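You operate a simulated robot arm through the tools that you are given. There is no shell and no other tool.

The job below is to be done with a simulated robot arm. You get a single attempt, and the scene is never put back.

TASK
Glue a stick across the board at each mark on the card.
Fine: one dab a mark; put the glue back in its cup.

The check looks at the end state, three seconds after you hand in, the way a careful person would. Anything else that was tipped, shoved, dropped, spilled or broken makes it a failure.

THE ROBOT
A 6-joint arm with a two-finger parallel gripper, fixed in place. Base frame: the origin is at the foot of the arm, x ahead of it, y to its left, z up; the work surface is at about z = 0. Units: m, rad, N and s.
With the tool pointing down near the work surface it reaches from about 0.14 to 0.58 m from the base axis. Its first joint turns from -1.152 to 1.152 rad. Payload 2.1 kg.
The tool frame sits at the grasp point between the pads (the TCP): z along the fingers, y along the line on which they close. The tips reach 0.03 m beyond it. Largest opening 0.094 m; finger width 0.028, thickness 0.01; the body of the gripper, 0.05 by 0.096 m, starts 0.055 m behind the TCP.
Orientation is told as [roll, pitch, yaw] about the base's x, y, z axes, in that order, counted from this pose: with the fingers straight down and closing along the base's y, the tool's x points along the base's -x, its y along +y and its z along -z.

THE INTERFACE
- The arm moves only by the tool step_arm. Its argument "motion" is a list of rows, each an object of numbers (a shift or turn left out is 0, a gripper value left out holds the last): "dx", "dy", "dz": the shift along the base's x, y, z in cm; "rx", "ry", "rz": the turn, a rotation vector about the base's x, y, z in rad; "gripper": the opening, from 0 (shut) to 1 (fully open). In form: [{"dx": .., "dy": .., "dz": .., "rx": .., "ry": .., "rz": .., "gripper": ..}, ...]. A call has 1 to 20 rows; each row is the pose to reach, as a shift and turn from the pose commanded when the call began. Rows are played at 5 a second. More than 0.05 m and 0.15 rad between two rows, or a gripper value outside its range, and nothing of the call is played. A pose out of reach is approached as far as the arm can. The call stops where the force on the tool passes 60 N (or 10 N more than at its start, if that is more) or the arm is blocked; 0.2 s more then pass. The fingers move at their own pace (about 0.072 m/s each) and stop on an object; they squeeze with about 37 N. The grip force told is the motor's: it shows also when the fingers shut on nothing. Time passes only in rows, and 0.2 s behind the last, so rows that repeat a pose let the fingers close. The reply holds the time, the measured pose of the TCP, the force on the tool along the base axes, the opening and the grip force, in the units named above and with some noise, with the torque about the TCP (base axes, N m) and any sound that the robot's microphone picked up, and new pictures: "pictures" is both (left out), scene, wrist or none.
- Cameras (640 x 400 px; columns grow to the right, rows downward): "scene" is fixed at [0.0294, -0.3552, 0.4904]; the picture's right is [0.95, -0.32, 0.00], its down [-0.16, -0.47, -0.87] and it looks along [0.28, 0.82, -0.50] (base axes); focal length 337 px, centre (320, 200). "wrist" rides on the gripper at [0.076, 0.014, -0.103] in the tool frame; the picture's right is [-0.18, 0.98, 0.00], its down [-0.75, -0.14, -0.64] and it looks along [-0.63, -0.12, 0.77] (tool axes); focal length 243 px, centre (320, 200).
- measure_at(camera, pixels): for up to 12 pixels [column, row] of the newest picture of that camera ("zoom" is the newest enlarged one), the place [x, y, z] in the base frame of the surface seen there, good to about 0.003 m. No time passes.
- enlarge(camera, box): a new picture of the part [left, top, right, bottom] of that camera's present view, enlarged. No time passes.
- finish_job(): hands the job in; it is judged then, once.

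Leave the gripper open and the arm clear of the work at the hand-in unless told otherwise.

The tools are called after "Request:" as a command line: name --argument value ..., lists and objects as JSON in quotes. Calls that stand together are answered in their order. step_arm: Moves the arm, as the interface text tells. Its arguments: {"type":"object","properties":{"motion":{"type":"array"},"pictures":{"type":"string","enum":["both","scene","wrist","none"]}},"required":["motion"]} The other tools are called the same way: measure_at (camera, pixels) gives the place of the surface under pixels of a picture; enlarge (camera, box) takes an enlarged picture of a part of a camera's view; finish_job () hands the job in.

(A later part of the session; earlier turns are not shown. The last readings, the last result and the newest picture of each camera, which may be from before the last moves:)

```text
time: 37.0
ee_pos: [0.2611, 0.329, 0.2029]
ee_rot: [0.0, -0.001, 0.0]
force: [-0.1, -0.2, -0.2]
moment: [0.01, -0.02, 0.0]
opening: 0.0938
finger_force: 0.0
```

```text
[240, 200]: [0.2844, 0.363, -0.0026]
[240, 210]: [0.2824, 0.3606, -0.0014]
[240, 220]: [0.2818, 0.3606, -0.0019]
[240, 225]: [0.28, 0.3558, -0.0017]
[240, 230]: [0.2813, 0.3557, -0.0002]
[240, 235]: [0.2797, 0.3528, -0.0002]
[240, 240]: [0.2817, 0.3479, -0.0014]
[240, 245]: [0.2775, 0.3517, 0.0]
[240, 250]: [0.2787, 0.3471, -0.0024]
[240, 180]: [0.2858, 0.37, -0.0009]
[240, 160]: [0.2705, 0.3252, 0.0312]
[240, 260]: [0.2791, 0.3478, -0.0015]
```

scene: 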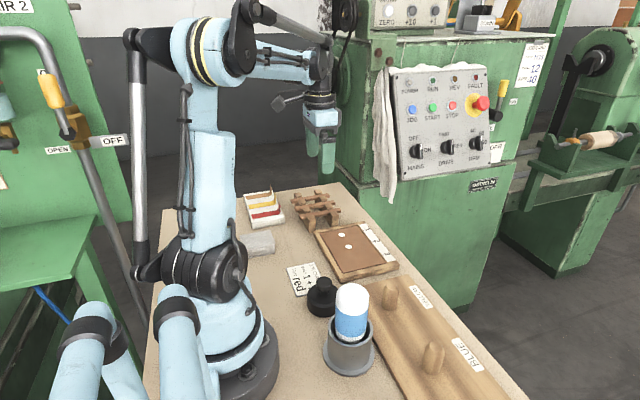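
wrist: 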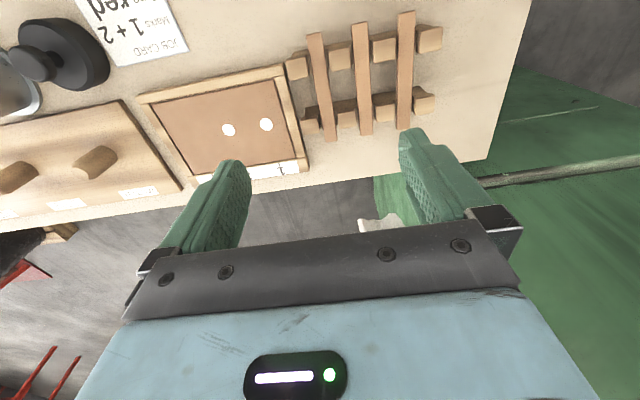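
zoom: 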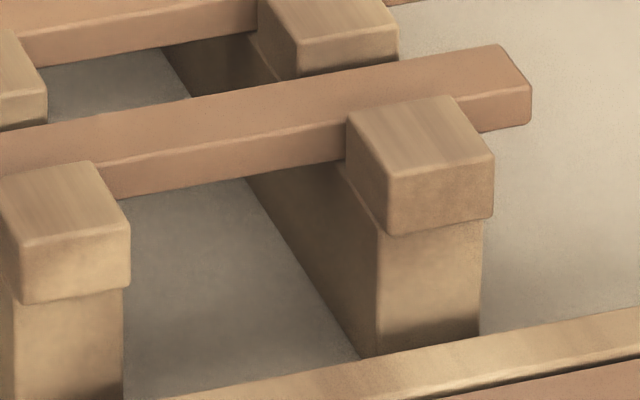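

Stick thickness ≈7 mm (bottom ≈0.0315). The tool axis meets the stick plane ≈4.2 mm short in y, so I shift +4.2 mm in y, narrow the fingers to about 33 mm, and go down to TCP z≈0.09.

Request:
step_arm --motion '[{"dx": 0.1, "dy": 0.42, "gripper": 0.6}, {"dx": 0.1, "dy": 0.42, "dz": -2, "gripper": 0.36}, {"dx": 0.1, "dy": 0.42, "dz": -5, "gripper": 0.36}, {"dx": 0.1, "dy": 0.42, "dz": -8, "gripper": 0.36}, {"dx": 0.1, "dy": 0.42, "dz": -10.5, "gripper": 0.36}, {"dx": 0.1, "dy": 0.42, "dz": -11.3, "gripper": 0.36}, {"dx": 0.1, "dy": 0.42, "dz": -11.3, "gripper": 0.36}]' --pictures "both"

Request:
enlarge --camera "wrist" --box '[240, 60, 400, 200]'

Request:
enlarge --camera "scene" --box '[280, 180, 360, 235]'

```text
time: 38.6
ee_pos: [0.262, 0.3336, 0.0905]
ee_rot: [-0.002, -0.003, 0.0]
force: [0.3, -0.6, 0.1]
moment: [0.02, -0.04, 0.02]
opening: 0.0339
finger_force: 0.0
```

scene: 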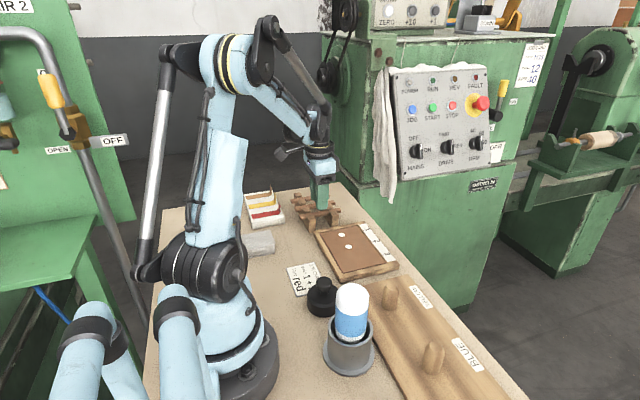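
wrist: 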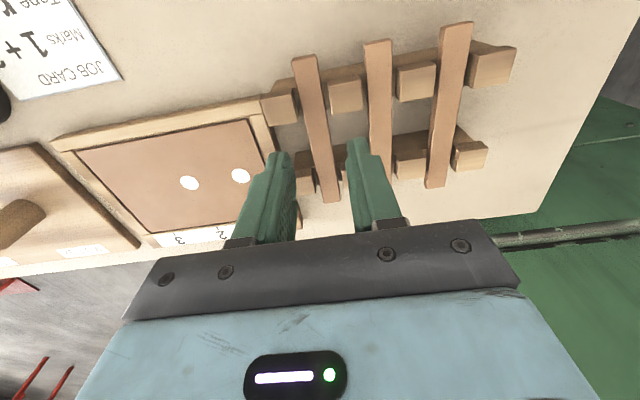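

```text
2.86 times, centred on (320, 130) of wrist
```

zoom: 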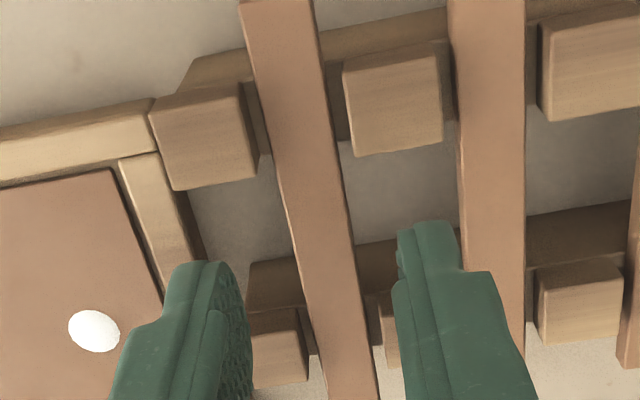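

```text
7.27 times, centred on (320, 208) of scene
```

zoom: 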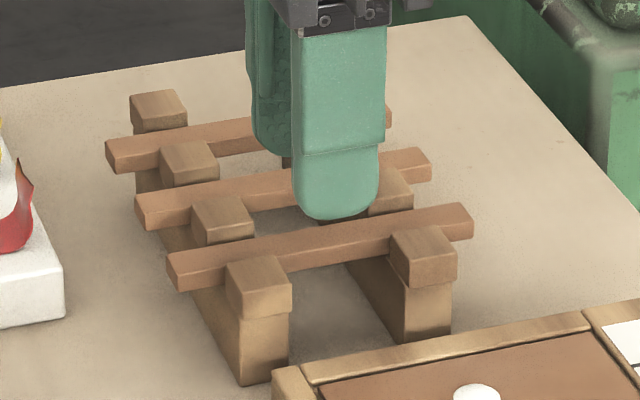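

The stick is nearly centred between the fingers. I measure the point where the tool axis meets the stick and the rack bars near it.

Request:
enlarge --camera "wrist" --box '[240, 60, 400, 200]'

Request:
measure_at --camera "zoom" --pixels '[[324, 235], [300, 235], [348, 235], [310, 150], [336, 300], [390, 150], [215, 185], [280, 260], [280, 320], [390, 250], [280, 300], [345, 370]]'

```text
2.86 times, centred on (320, 130) of wrist
```

zoom: 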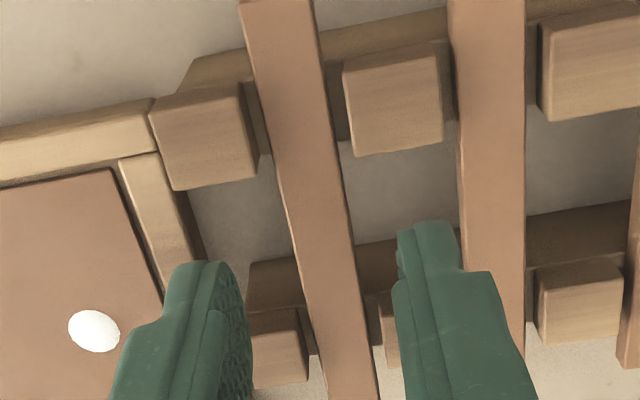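

```text
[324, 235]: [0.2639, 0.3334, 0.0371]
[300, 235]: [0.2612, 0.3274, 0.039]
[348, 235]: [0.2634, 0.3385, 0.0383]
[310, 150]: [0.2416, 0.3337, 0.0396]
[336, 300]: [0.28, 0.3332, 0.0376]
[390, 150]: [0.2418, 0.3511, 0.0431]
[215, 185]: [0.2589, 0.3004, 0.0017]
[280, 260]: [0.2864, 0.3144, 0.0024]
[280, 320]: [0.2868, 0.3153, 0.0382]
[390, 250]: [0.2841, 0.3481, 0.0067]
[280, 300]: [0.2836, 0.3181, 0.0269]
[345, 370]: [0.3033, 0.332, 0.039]
```

Aligned (axis at x≈0.263, stick centre y≈0.333). I descend 2.3 cm and look from the side.

Request:
step_arm --motion '[{"dy": 0.05, "dz": -0.8}, {"dy": 0.05, "dz": -1.6}, {"dy": 0.05, "dz": -2.3}, {"dy": 0.05, "dz": -2.3}]' --pictures "both"

Request:
enlarge --camera "scene" --box '[290, 190, 350, 235]'

Request:
enlarge --camera "wrist" --box '[240, 60, 400, 200]'

```text
time: 39.6
ee_pos: [0.2617, 0.3337, 0.0692]
ee_rot: [0.0, 0.0, 0.0]
force: [0.6, 0.3, 0.0]
moment: [0.05, 0.03, 0.01]
opening: 0.0337
finger_force: 0.0
```

scene: 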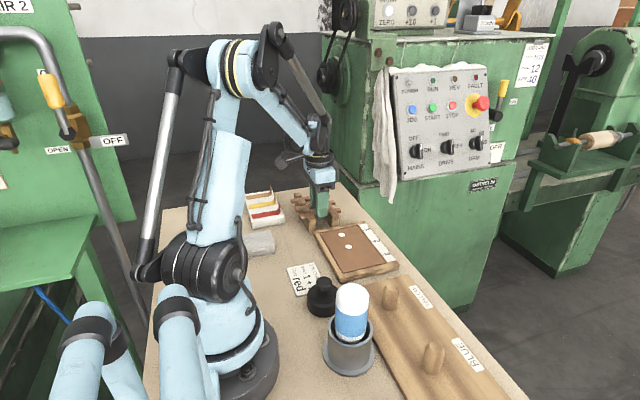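
wrist: 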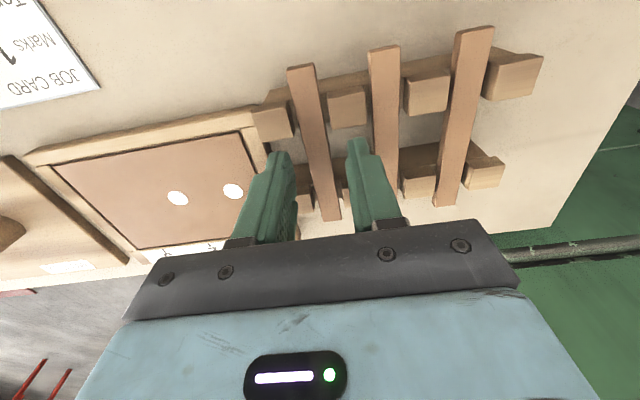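

```text
8.89 times, centred on (320, 212) of scene
```

zoom: 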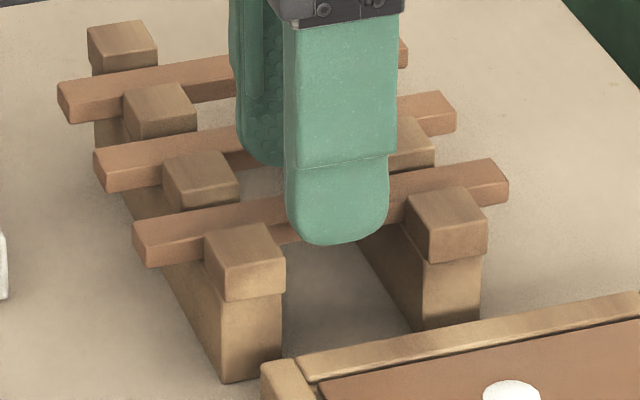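

```text
2.86 times, centred on (320, 130) of wrist
```

zoom: 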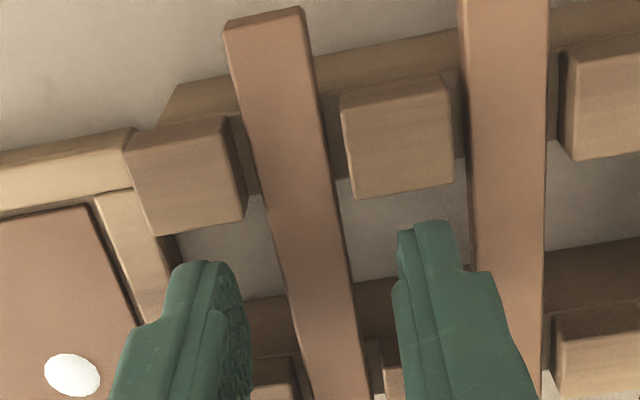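

I measure the lower edge of the near finger in the scene zoom (around (335,240)).

Request:
enlarge --camera "scene" --box '[290, 190, 350, 235]'

Request:
measure_at --camera "zoom" --pixels '[[320, 240], [330, 242], [335, 242], [340, 242], [350, 240], [335, 235], [335, 230], [335, 220], [325, 238], [345, 238], [315, 236], [335, 200]]'

```text
8.89 times, centred on (320, 212) of scene
```

zoom: 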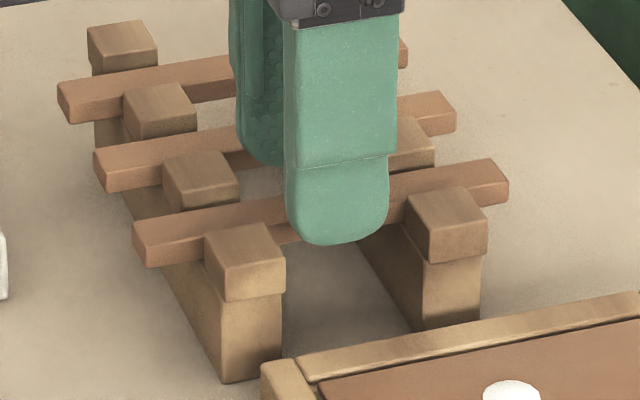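

```text
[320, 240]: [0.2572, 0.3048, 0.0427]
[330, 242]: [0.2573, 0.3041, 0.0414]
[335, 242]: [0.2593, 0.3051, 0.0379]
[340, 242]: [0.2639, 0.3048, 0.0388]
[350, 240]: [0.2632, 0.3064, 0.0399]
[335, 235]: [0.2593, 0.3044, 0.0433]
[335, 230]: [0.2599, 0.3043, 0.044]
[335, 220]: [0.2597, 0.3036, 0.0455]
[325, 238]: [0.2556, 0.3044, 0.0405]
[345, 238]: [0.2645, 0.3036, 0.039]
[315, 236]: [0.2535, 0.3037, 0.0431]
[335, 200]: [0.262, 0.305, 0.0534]
```

Fingertips are at z≈0.039, just at the stick's top. I go down 5 mm more and close gently.

Request:
step_arm --motion '[{"dz": -0.3}, {"dz": -0.5}, {"dz": -0.5}, {"dz": -0.5, "gripper": 0.28}, {"dz": -0.5, "gripper": 0.22}, {"dz": -0.5, "gripper": 0.17}, {"dz": -0.5, "gripper": 0.13}, {"dz": -0.5, "gripper": 0.08}, {"dz": -0.5, "gripper": 0.03}, {"dz": -0.5, "gripper": 0.03}]' --pictures "both"

Request:
enlarge --camera "scene" --box '[290, 190, 350, 235]'

Request:
enlarge --camera "wrist" --box '[240, 60, 400, 200]'

```text
time: 41.8
ee_pos: [0.2617, 0.3344, 0.0647]
ee_rot: [-0.001, -0.001, 0.003]
force: [0.4, 0.0, -1.1]
moment: [0.01, -0.02, -0.01]
opening: 0.0133
finger_force: 37.4
```

scene: 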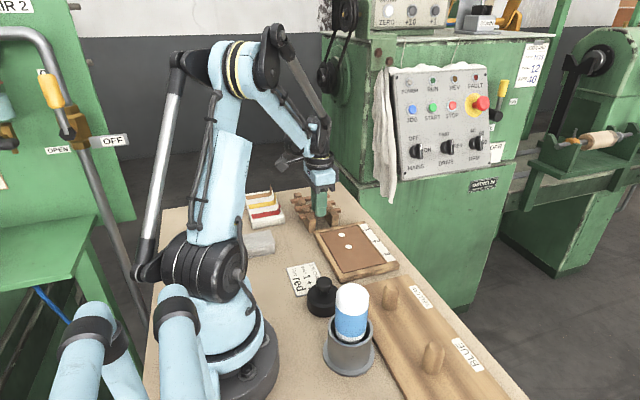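
wrist: 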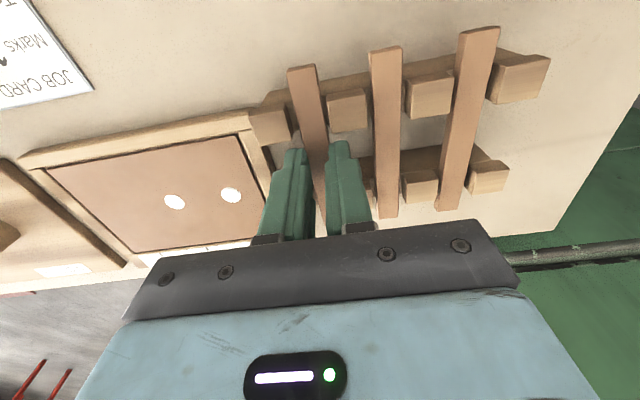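

```text
8.89 times, centred on (320, 212) of scene
```

zoom: 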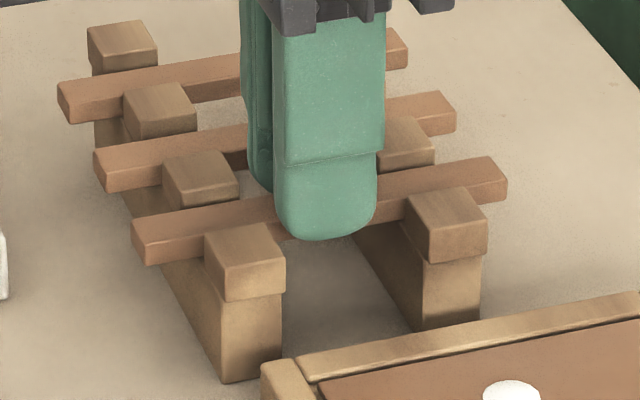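

```text
2.86 times, centred on (320, 130) of wrist
```

zoom: 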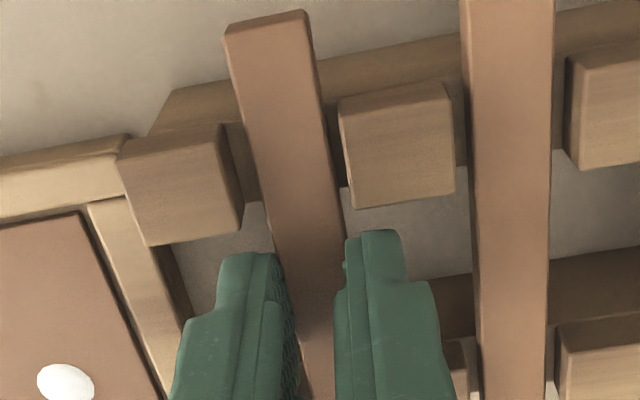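

The stick is held (opening 13.3 mm, 37 N). I lift straight up slowly.

Request:
step_arm --motion '[{"dz": 0.3}, {"dz": 0.8}, {"dz": 1.5}, {"dz": 3}, {"dz": 5}, {"dz": 7}, {"dz": 8}, {"dz": 8}]' --pictures "both"

Request:
enlarge --camera "scene" --box '[270, 160, 370, 235]'

Request:
enlarge --camera "wrist" --box '[230, 40, 400, 200]'

```text
time: 43.6
ee_pos: [0.263, 0.3358, 0.1473]
ee_rot: [-0.001, -0.001, -0.001]
force: [0.7, 0.0, 0.3]
moment: [0.0, -0.01, 0.01]
opening: 0.0133
finger_force: 37.2
```

scene: 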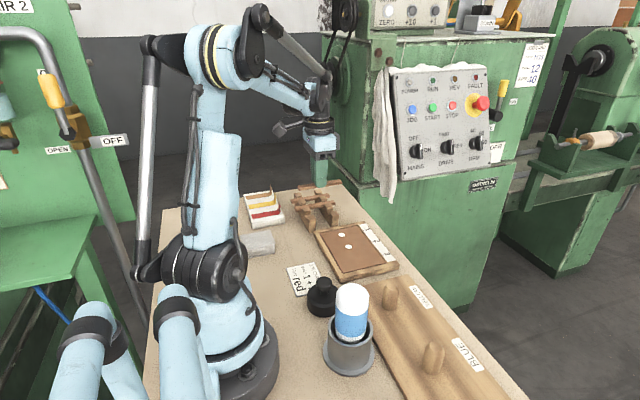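
wrist: 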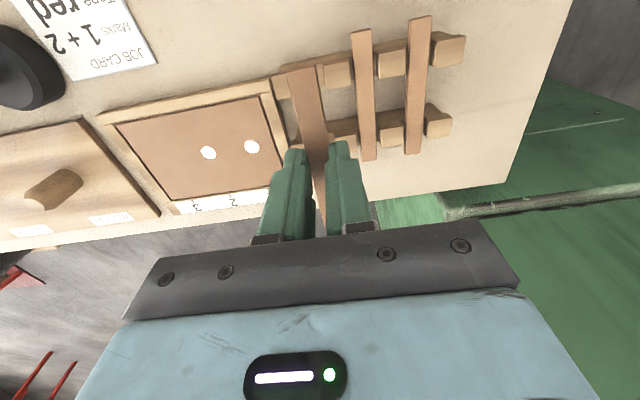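

```text
5.33 times, centred on (320, 198) of scene
```

zoom: 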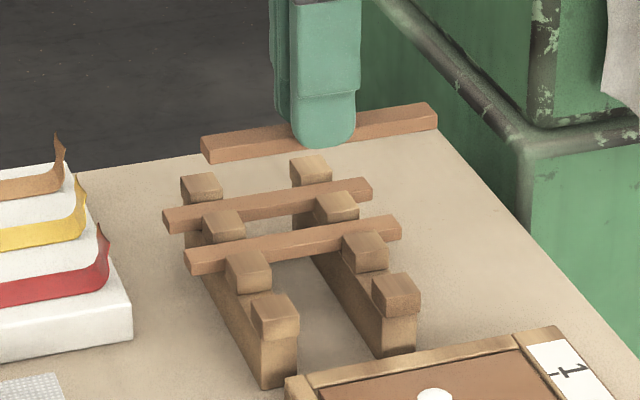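

```text
2.50 times, centred on (315, 120) of wrist
```

zoom: 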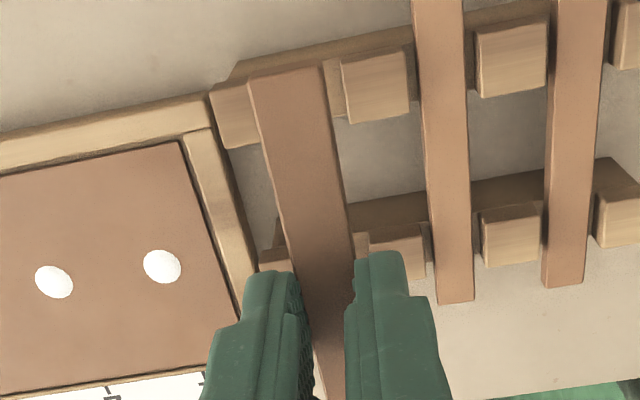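

The stick hangs level and straight. I move over mark 1: about +3.05 cm in x and −8 cm in y, then lower to about 3 cm above the panel.

Request:
step_arm --motion '[{"dx": 1, "dy": -2.5}, {"dx": 2, "dy": -5.5}, {"dx": 3.05, "dy": -8}, {"dx": 3.05, "dy": -8}, {"dx": 3.05, "dy": -8, "dz": -3}, {"dx": 3.05, "dy": -8, "dz": -6}, {"dx": 3.05, "dy": -8, "dz": -7}, {"dx": 3.05, "dy": -8, "dz": -7}]' --pictures "both"

Request:
enlarge --camera "scene" --box '[310, 200, 400, 275]'

Request:
enlarge --camera "wrist" --box '[200, 60, 380, 230]'

```text
time: 45.4
ee_pos: [0.2922, 0.2535, 0.076]
ee_rot: [0.0, -0.001, -0.001]
force: [-0.4, 0.4, 0.4]
moment: [-0.03, -0.01, 0.01]
opening: 0.0133
finger_force: 37.3
```

scene: 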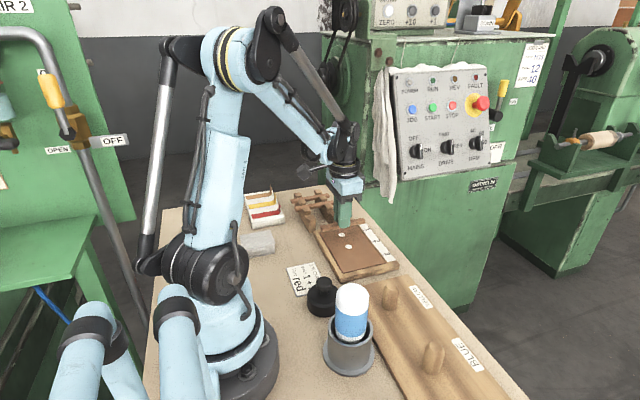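
wrist: 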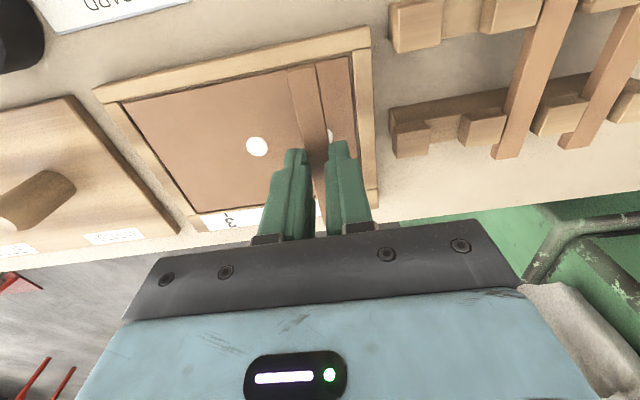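

```text
5.33 times, centred on (355, 238) of scene
```

zoom: 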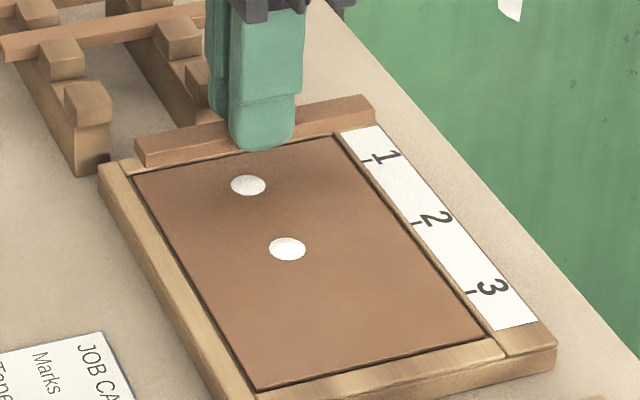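

```text
2.35 times, centred on (290, 145) of wrist
```

zoom: 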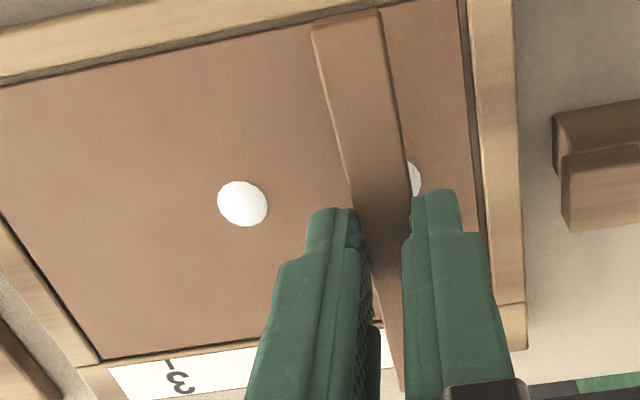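

I measure the stick's ends and line in the wrist zoom, and compare with the mark.

Request:
measure_at --camera "zoom" --pixels '[[320, 30], [348, 25], [376, 20], [335, 80], [358, 80], [382, 75], [348, 140], [370, 140], [392, 135], [416, 180], [390, 360], [470, 60]]'

Request:
measure_at --camera "scene" --pixels '[[321.5, 229], [322.5, 229], [330, 226], [337, 224.5], [414, 218], [420, 217], [423, 217.5], [424.5, 217], [410, 220], [416, 219.5], [322, 227.8], [424, 219]]'

```text
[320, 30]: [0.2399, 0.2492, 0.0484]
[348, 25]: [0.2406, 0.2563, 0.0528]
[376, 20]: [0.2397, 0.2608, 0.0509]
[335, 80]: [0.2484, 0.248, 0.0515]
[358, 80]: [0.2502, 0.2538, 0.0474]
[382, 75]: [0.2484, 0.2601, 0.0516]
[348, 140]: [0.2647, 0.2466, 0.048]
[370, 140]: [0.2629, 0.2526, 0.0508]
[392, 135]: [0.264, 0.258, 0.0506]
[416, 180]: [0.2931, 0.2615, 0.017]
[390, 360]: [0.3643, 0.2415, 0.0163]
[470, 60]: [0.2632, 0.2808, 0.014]
```

```text
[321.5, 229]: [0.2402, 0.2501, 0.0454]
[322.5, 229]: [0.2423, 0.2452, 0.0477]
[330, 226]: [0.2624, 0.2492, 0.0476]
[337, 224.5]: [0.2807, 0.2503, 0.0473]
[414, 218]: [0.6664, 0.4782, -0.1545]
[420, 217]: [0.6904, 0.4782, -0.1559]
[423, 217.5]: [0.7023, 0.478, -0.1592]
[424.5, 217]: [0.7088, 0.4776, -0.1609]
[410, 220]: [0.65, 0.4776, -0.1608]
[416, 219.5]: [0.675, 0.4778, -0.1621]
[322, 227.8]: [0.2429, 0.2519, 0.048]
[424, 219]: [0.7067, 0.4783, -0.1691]
```

The stick's centre line is at y≈0.253–0.254, its near end at x≈0.238, so it's centred. The wrist view says the dab is ≈1.6 mm further +y, so I add +1 mm and lower to about 1 cm above the panel for a final check.

Request:
step_arm --motion '[{"dy": 0.1, "dz": -0.6}, {"dy": 0.1, "dz": -1.2}, {"dy": 0.1, "dz": -1.7}, {"dy": 0.1, "dz": -1.7}]' --pictures "both"

Request:
enlarge --camera "scene" --box '[310, 200, 400, 275]'

Request:
enlarge --camera "wrist" --box '[200, 60, 380, 230]'

```text
time: 46.4
ee_pos: [0.2938, 0.2545, 0.0575]
ee_rot: [-0.001, -0.002, 0.001]
force: [0.6, 0.0, -0.3]
moment: [-0.03, -0.01, 0.01]
opening: 0.0134
finger_force: 36.8
```

scene: 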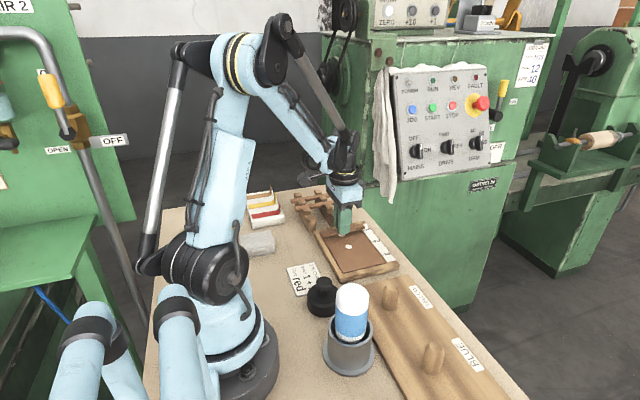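
wrist: 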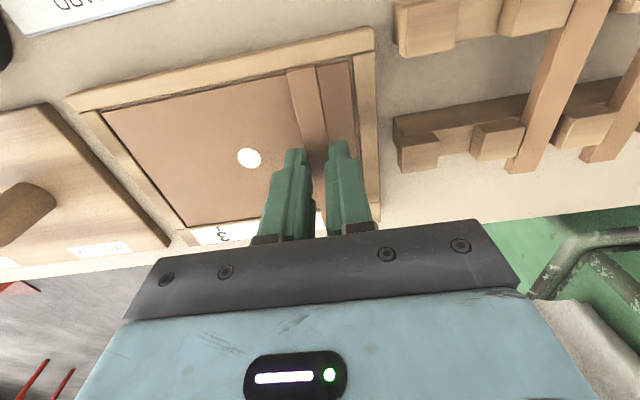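

```text
5.33 times, centred on (355, 238) of scene
```

zoom: 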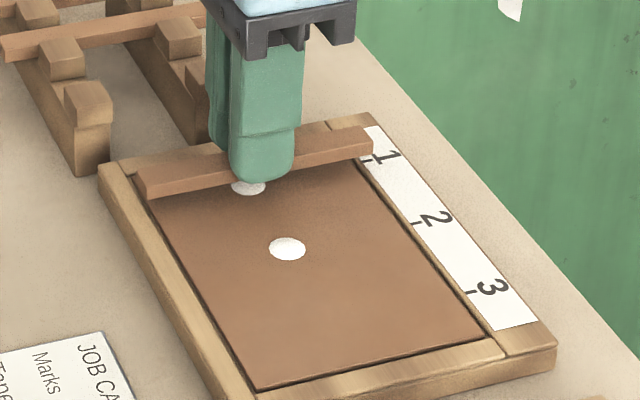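

```text
2.35 times, centred on (290, 145) of wrist
```

zoom: 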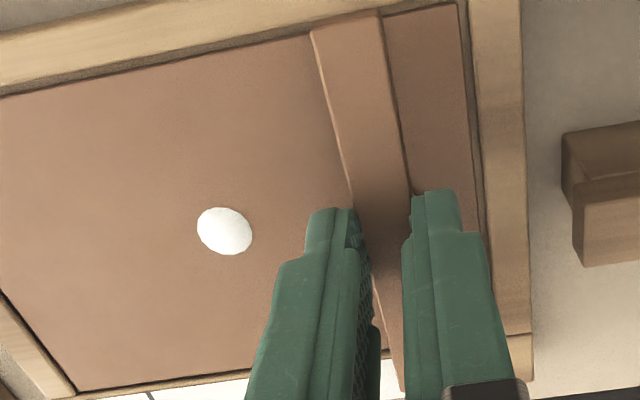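

The stick is ≈8 mm above the dab and in line. I lower in small steps until contact.

Request:
step_arm --motion '[{"dz": -0.3}, {"dz": -0.6}, {"dz": -0.6}]' --pictures "scene"

Request:
enlarge --camera "scene" --box '[315, 210, 380, 255]'

```text
time: 47.2
ee_pos: [0.2948, 0.2549, 0.0518]
ee_rot: [-0.001, -0.002, 0.0]
force: [-0.4, -0.6, 0.7]
moment: [0.03, -0.03, 0.0]
opening: 0.0135
finger_force: 37.4
```

scene: 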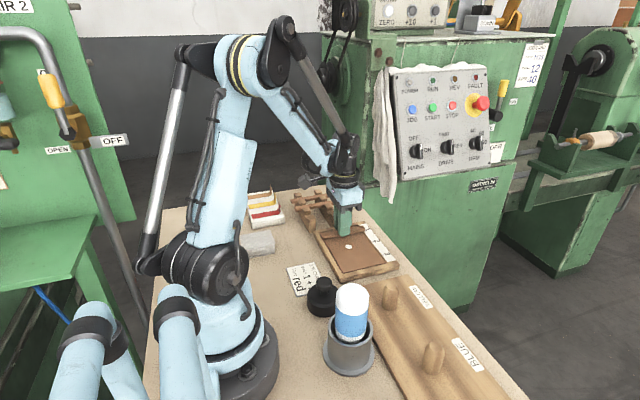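

```text
8.89 times, centred on (348, 232) of scene
```

zoom: 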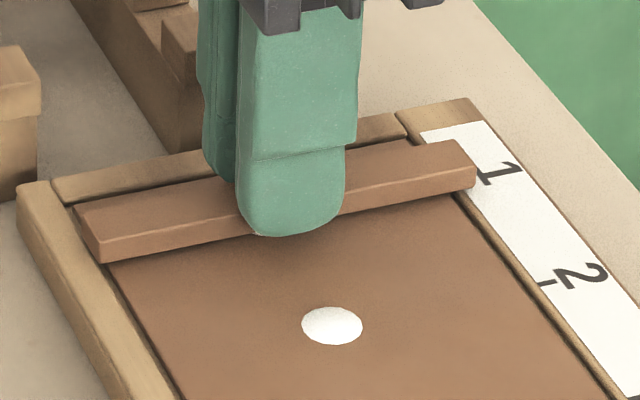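

I zoom in on the stick's right end next to tick 1 to check the alignment before contact.

Request:
enlarge --camera "scene" --box '[352, 218, 382, 240]'

Request:
measure_at --camera "zoom" --pixels '[[100, 200], [150, 190], [200, 180], [150, 150], [200, 140], [150, 120], [200, 110], [240, 140], [245, 160], [150, 230], [200, 225], [300, 180]]'

Request:
enlarge --camera "scene" --box '[317, 222, 347, 245]'

Request:
measure_at --camera "zoom" --pixels '[[150, 200], [150, 180], [150, 220], [200, 170], [200, 190], [200, 210], [120, 200], [130, 240], [250, 180], [250, 160], [250, 200], [150, 250]]'

```text
16.00 times, centred on (367, 229) of scene
```

zoom: 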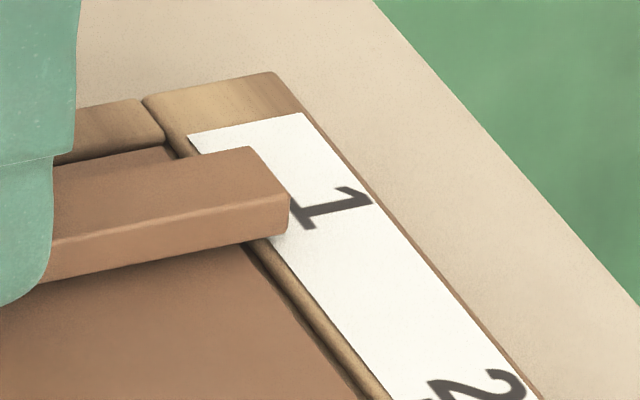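

```text
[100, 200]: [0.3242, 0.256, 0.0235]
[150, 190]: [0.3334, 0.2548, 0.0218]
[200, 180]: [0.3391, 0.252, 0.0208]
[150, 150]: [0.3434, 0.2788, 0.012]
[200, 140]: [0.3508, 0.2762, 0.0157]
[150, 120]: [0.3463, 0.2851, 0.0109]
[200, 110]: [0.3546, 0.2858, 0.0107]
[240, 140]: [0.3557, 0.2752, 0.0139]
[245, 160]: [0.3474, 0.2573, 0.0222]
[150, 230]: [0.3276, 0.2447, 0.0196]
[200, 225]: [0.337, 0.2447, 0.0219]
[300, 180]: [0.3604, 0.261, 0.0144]
```

```text
16.00 times, centred on (332, 234) of scene
```

zoom: 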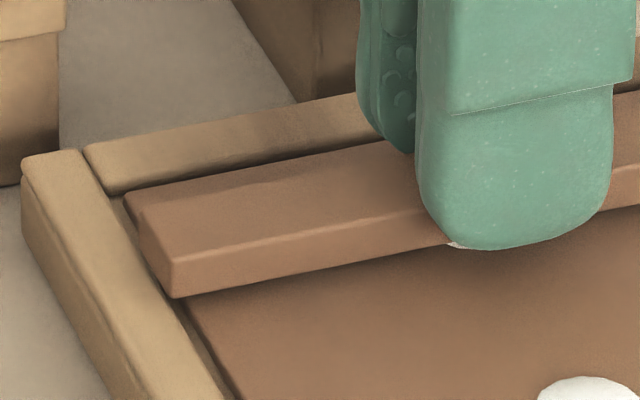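

```text
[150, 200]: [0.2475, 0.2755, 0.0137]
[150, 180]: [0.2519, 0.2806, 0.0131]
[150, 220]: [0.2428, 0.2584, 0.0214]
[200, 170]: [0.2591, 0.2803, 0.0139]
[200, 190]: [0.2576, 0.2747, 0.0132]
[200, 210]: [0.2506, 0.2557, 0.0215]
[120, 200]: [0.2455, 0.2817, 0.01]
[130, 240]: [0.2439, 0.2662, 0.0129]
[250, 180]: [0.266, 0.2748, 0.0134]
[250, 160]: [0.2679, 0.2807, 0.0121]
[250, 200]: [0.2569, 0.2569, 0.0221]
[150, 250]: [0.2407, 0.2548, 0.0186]
```

The stick is just above the panel, aligned with tick 1 within about 1 mm and almost parallel. I shift −1 mm in x and lower 2 mm.

Request:
step_arm --motion '[{"dx": -0.1, "dz": 0}, {"dx": -0.1, "dz": -0.1}, {"dx": -0.1, "dz": -0.2}, {"dx": -0.1, "dz": -0.2}]' --pictures "scene"

Request:
enlarge --camera "scene" --box '[315, 210, 380, 255]'

```text
time: 48.2
ee_pos: [0.2933, 0.254, 0.0489]
ee_rot: [-0.001, -0.001, 0.001]
force: [-0.7, 0.7, 0.0]
moment: [0.02, 0.04, 0.02]
opening: 0.0132
finger_force: 36.9
```

scene: 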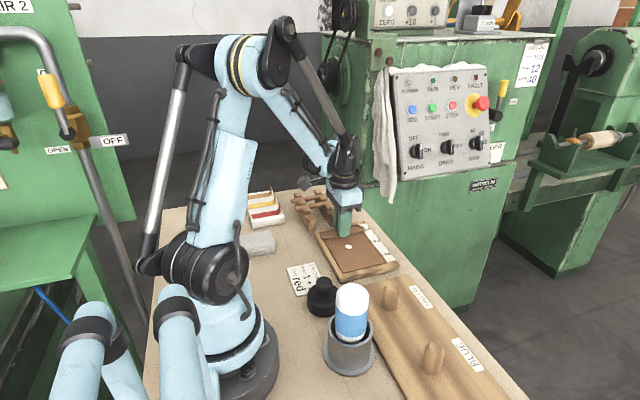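

```text
8.89 times, centred on (348, 232) of scene
```

zoom: 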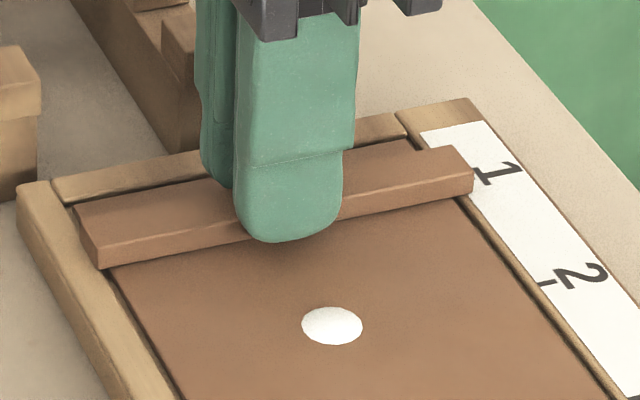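

No contact force yet; the stick is very close. I lower by 1 mm steps.

Request:
step_arm --motion '[{"dz": -0.1}, {"dz": -0.1}]' --pictures "scene"

Request:
enlarge --camera "scene" --box '[315, 210, 380, 255]'

```text
time: 48.8
ee_pos: [0.2928, 0.2545, 0.0494]
ee_rot: [0.0, -0.003, -0.001]
force: [2.8, -0.6, 23.5]
moment: [-0.02, 0.0, 0.0]
opening: 0.0134
finger_force: 37.0
```

scene: 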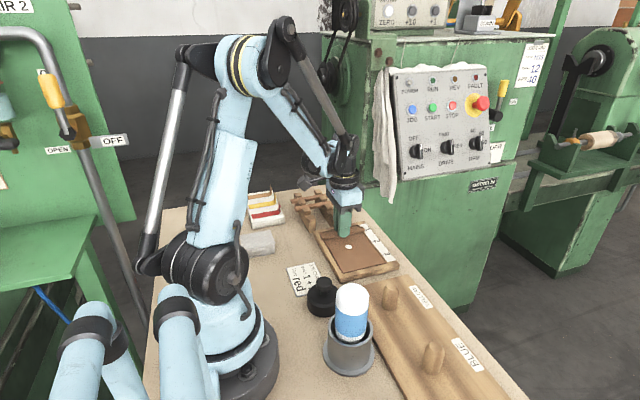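

```text
8.89 times, centred on (348, 232) of scene
```

zoom: 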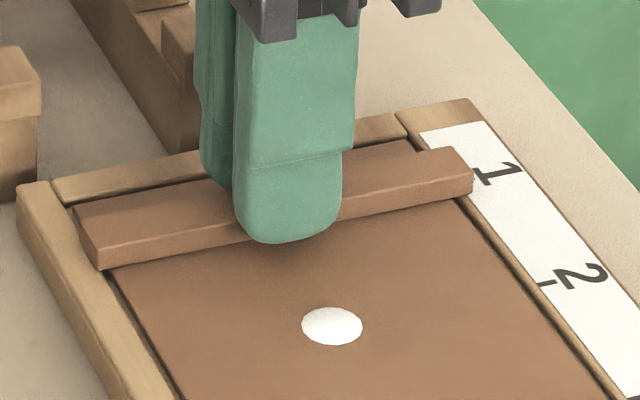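

Contact (23 N): the stick is pressed onto the dab. I hold for two seconds, ease slightly, then open the fingers a little.

Request:
step_arm --motion '[{}, {}, {}, {}, {}, {}, {}, {}, {}, {}, {"dz": 0.06}, {"dz": 0.06, "gripper": 0.2}, {"dz": 0.06, "gripper": 0.28}, {"dz": 0.06, "gripper": 0.36}, {"dz": 0.06, "gripper": 0.36}]' --pictures "both"

Request:
enlarge --camera "scene" --box '[315, 210, 380, 255]'

Request:
enlarge --camera "wrist" --box '[200, 60, 400, 230]'

```text
time: 52.0
ee_pos: [0.2932, 0.2546, 0.0489]
ee_rot: [0.0, -0.001, 0.0]
force: [-0.6, 0.3, 0.3]
moment: [-0.01, 0.0, 0.03]
opening: 0.0337
finger_force: 0.0
```

scene: 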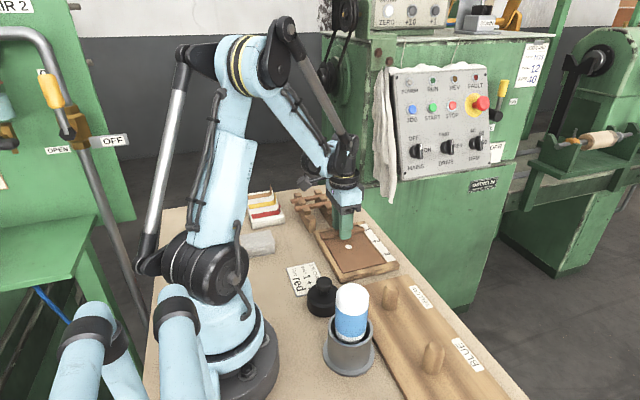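
wrist: 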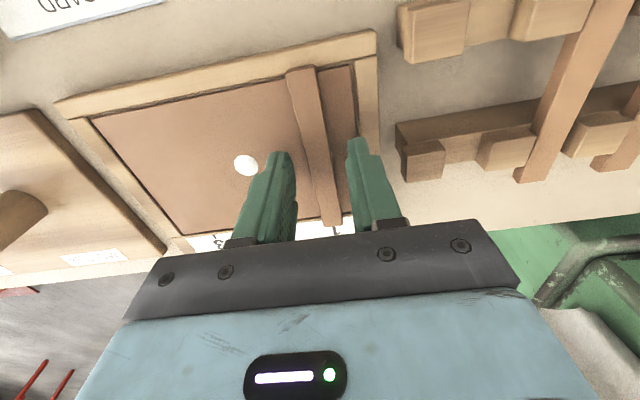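

```text
8.89 times, centred on (348, 232) of scene
```

zoom: 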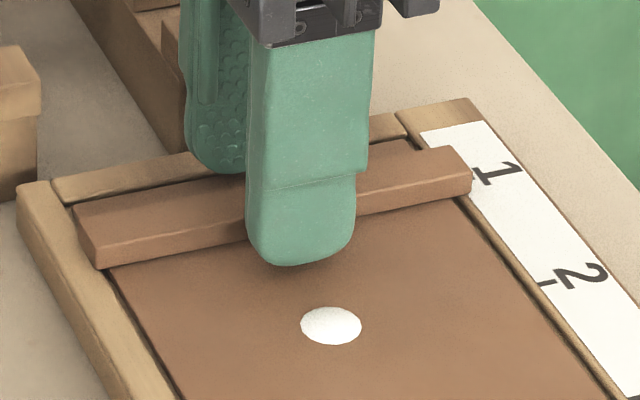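

```text
2.35 times, centred on (300, 145) of wrist
```

zoom: 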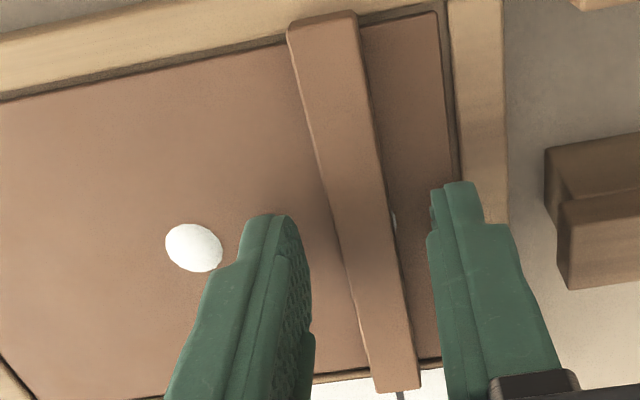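

The stick lies square on mark 1 (tick visible right at its end centre). I lift straight up with the fingers clear.

Request:
step_arm --motion '[{"dz": 0.5}, {"dz": 1.5}, {"dz": 3.5}, {"dz": 6}, {"dz": 9}, {"dz": 11}, {"dz": 11}]' --pictures "both"

Request:
enlarge --camera "scene" --box '[290, 185, 400, 275]'

Request:
enlarge --camera "wrist" --box '[170, 40, 400, 200]'

```text
time: 53.6
ee_pos: [0.2936, 0.2547, 0.1604]
ee_rot: [0.0, -0.002, 0.001]
force: [-0.5, -0.5, -0.4]
moment: [-0.04, -0.01, 0.0]
opening: 0.0338
finger_force: 0.0
```

scene: 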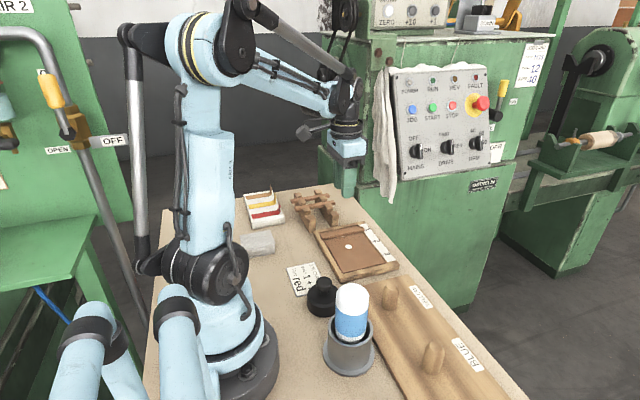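
wrist: 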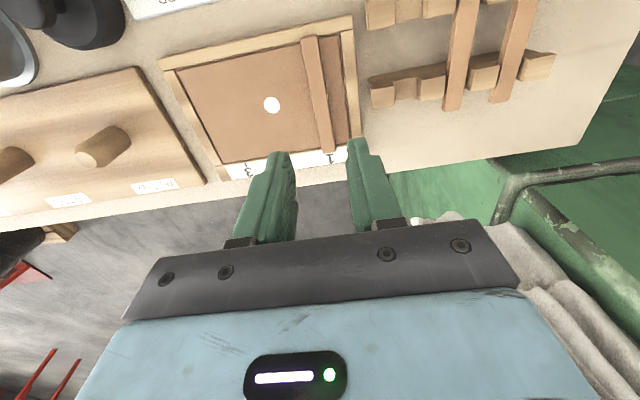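

```text
4.44 times, centred on (345, 230) of scene
```

zoom: 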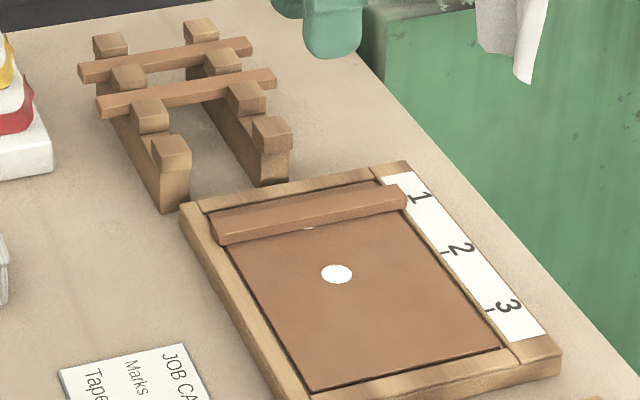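

```text
2.50 times, centred on (285, 120) of wrist
```

zoom: 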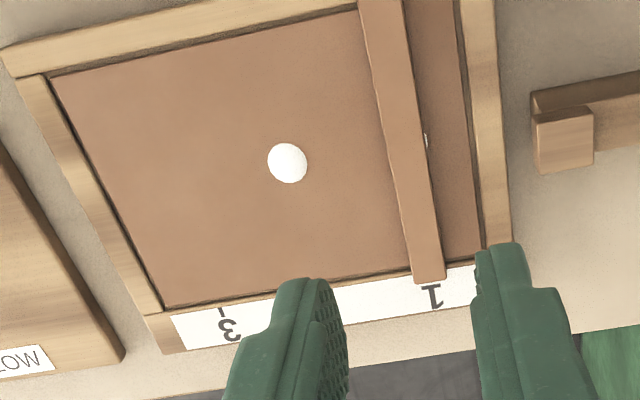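

Stick one is placed at mark 1. Now I move above the second stick at about (0.263, 0.374).

Request:
step_arm --motion '[{"dx": -0.8, "dy": 3}, {"dx": -1.8, "dy": 7}, {"dx": -2.6, "dy": 10}, {"dx": -3.05, "dy": 11.95}, {"dx": -3.05, "dy": 11.95}, {"dx": -3.05, "dy": 11.95, "dz": -3}, {"dx": -3.05, "dy": 11.95, "dz": -6}, {"dx": -3.05, "dy": 11.95, "dz": -7}, {"dx": -3.05, "dy": 11.95, "dz": -7}]' --pictures "both"

Request:
enlarge --camera "wrist" --box '[240, 60, 400, 200]'

Request:
measure_at --camera "zoom" --pixels '[[320, 235], [300, 235], [340, 235], [350, 235], [310, 150], [285, 150], [335, 150], [336, 300], [300, 300], [295, 100], [330, 200], [310, 200]]'

```text
time: 55.6
ee_pos: [0.2622, 0.3729, 0.0894]
ee_rot: [0.001, -0.001, 0.001]
force: [0.2, 0.5, 0.0]
moment: [-0.04, 0.0, -0.02]
opening: 0.034
finger_force: 0.0
```

scene: 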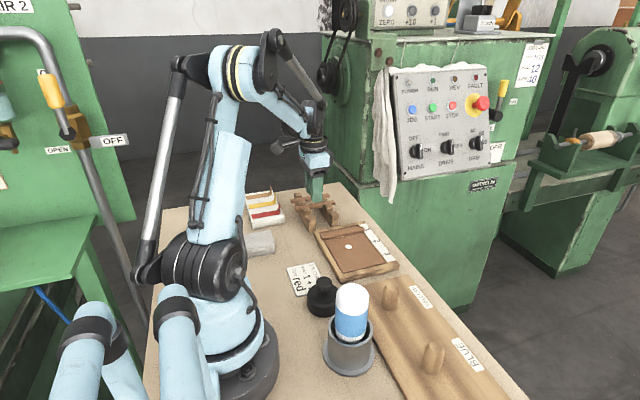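
wrist: 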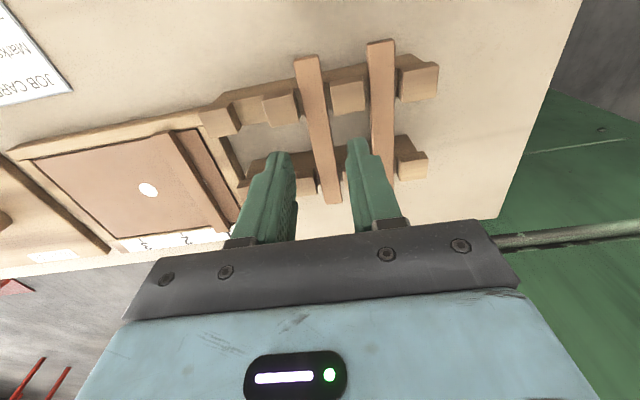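

```text
2.86 times, centred on (320, 130) of wrist
```

zoom: 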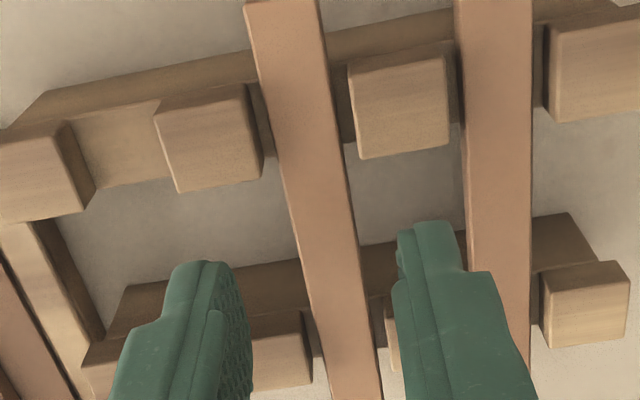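

```text
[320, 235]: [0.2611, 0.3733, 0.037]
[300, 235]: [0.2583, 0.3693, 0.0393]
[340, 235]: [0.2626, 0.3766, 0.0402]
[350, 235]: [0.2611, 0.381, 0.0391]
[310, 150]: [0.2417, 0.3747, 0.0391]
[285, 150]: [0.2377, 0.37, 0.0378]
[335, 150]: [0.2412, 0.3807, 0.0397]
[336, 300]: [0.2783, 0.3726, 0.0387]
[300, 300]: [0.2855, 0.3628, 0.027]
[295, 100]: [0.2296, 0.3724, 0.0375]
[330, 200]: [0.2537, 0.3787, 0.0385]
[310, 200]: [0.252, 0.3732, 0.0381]
```

Stick 2 is ≈2 mm to +y of the tool axis. I shift +2 mm y, +1 mm x, narrow the fingers to ≈28 mm and descend to just above grasp height.

Request:
step_arm --motion '[{"dx": 0.1, "dy": 0.2, "gripper": 0.31}, {"dx": 0.1, "dy": 0.2, "dz": -0.3, "gripper": 0.31}, {"dx": 0.1, "dy": 0.2, "dz": -1, "gripper": 0.31}, {"dx": 0.1, "dy": 0.2, "dz": -1.6, "gripper": 0.31}, {"dx": 0.1, "dy": 0.2, "dz": -2.0, "gripper": 0.31}, {"dx": 0.1, "dy": 0.2, "dz": -2.0, "gripper": 0.31}]' --pictures "both"

Request:
enlarge --camera "scene" --box '[290, 180, 350, 230]'

Request:
enlarge --camera "wrist" --box '[240, 60, 400, 200]'

```text
time: 57.0
ee_pos: [0.2627, 0.3757, 0.0685]
ee_rot: [-0.001, -0.002, 0.0]
force: [0.0, 1.0, 0.8]
moment: [-0.03, 0.0, -0.04]
opening: 0.029
finger_force: 0.2
```

scene: 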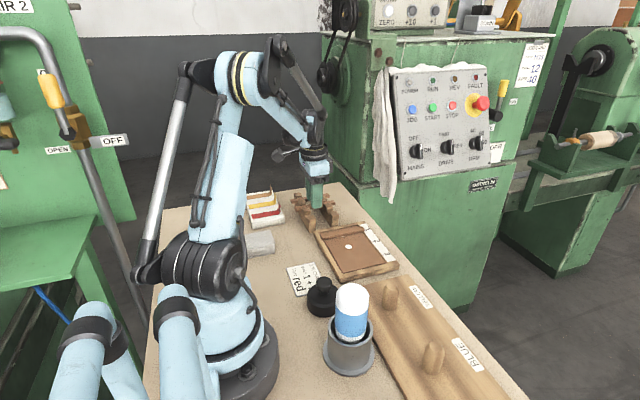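
wrist: 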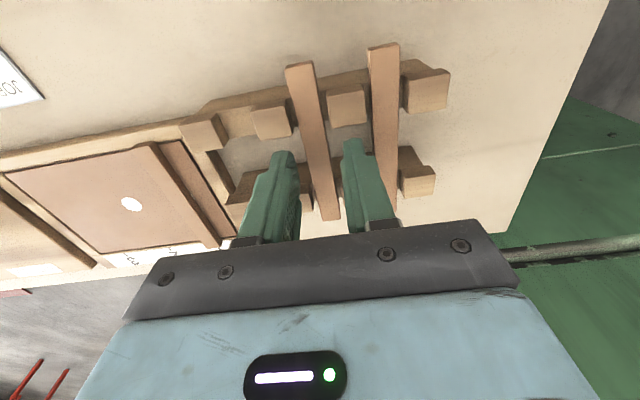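

```text
8.00 times, centred on (320, 205) of scene
```

zoom: 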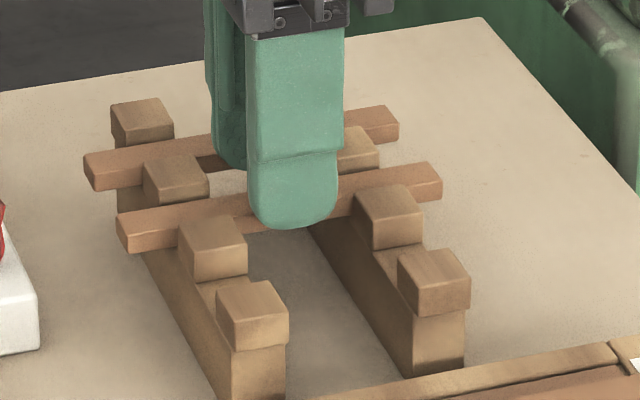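

```text
2.86 times, centred on (320, 130) of wrist
```

zoom: 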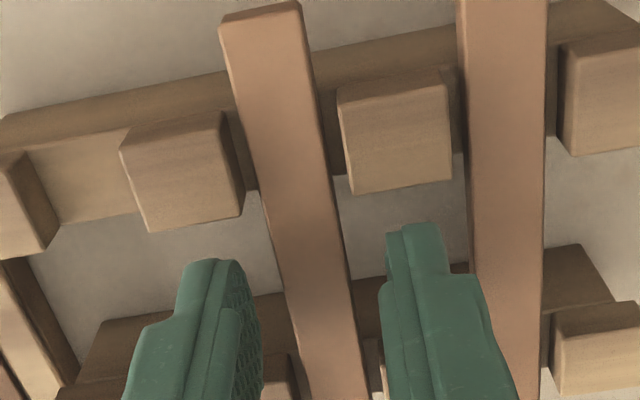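

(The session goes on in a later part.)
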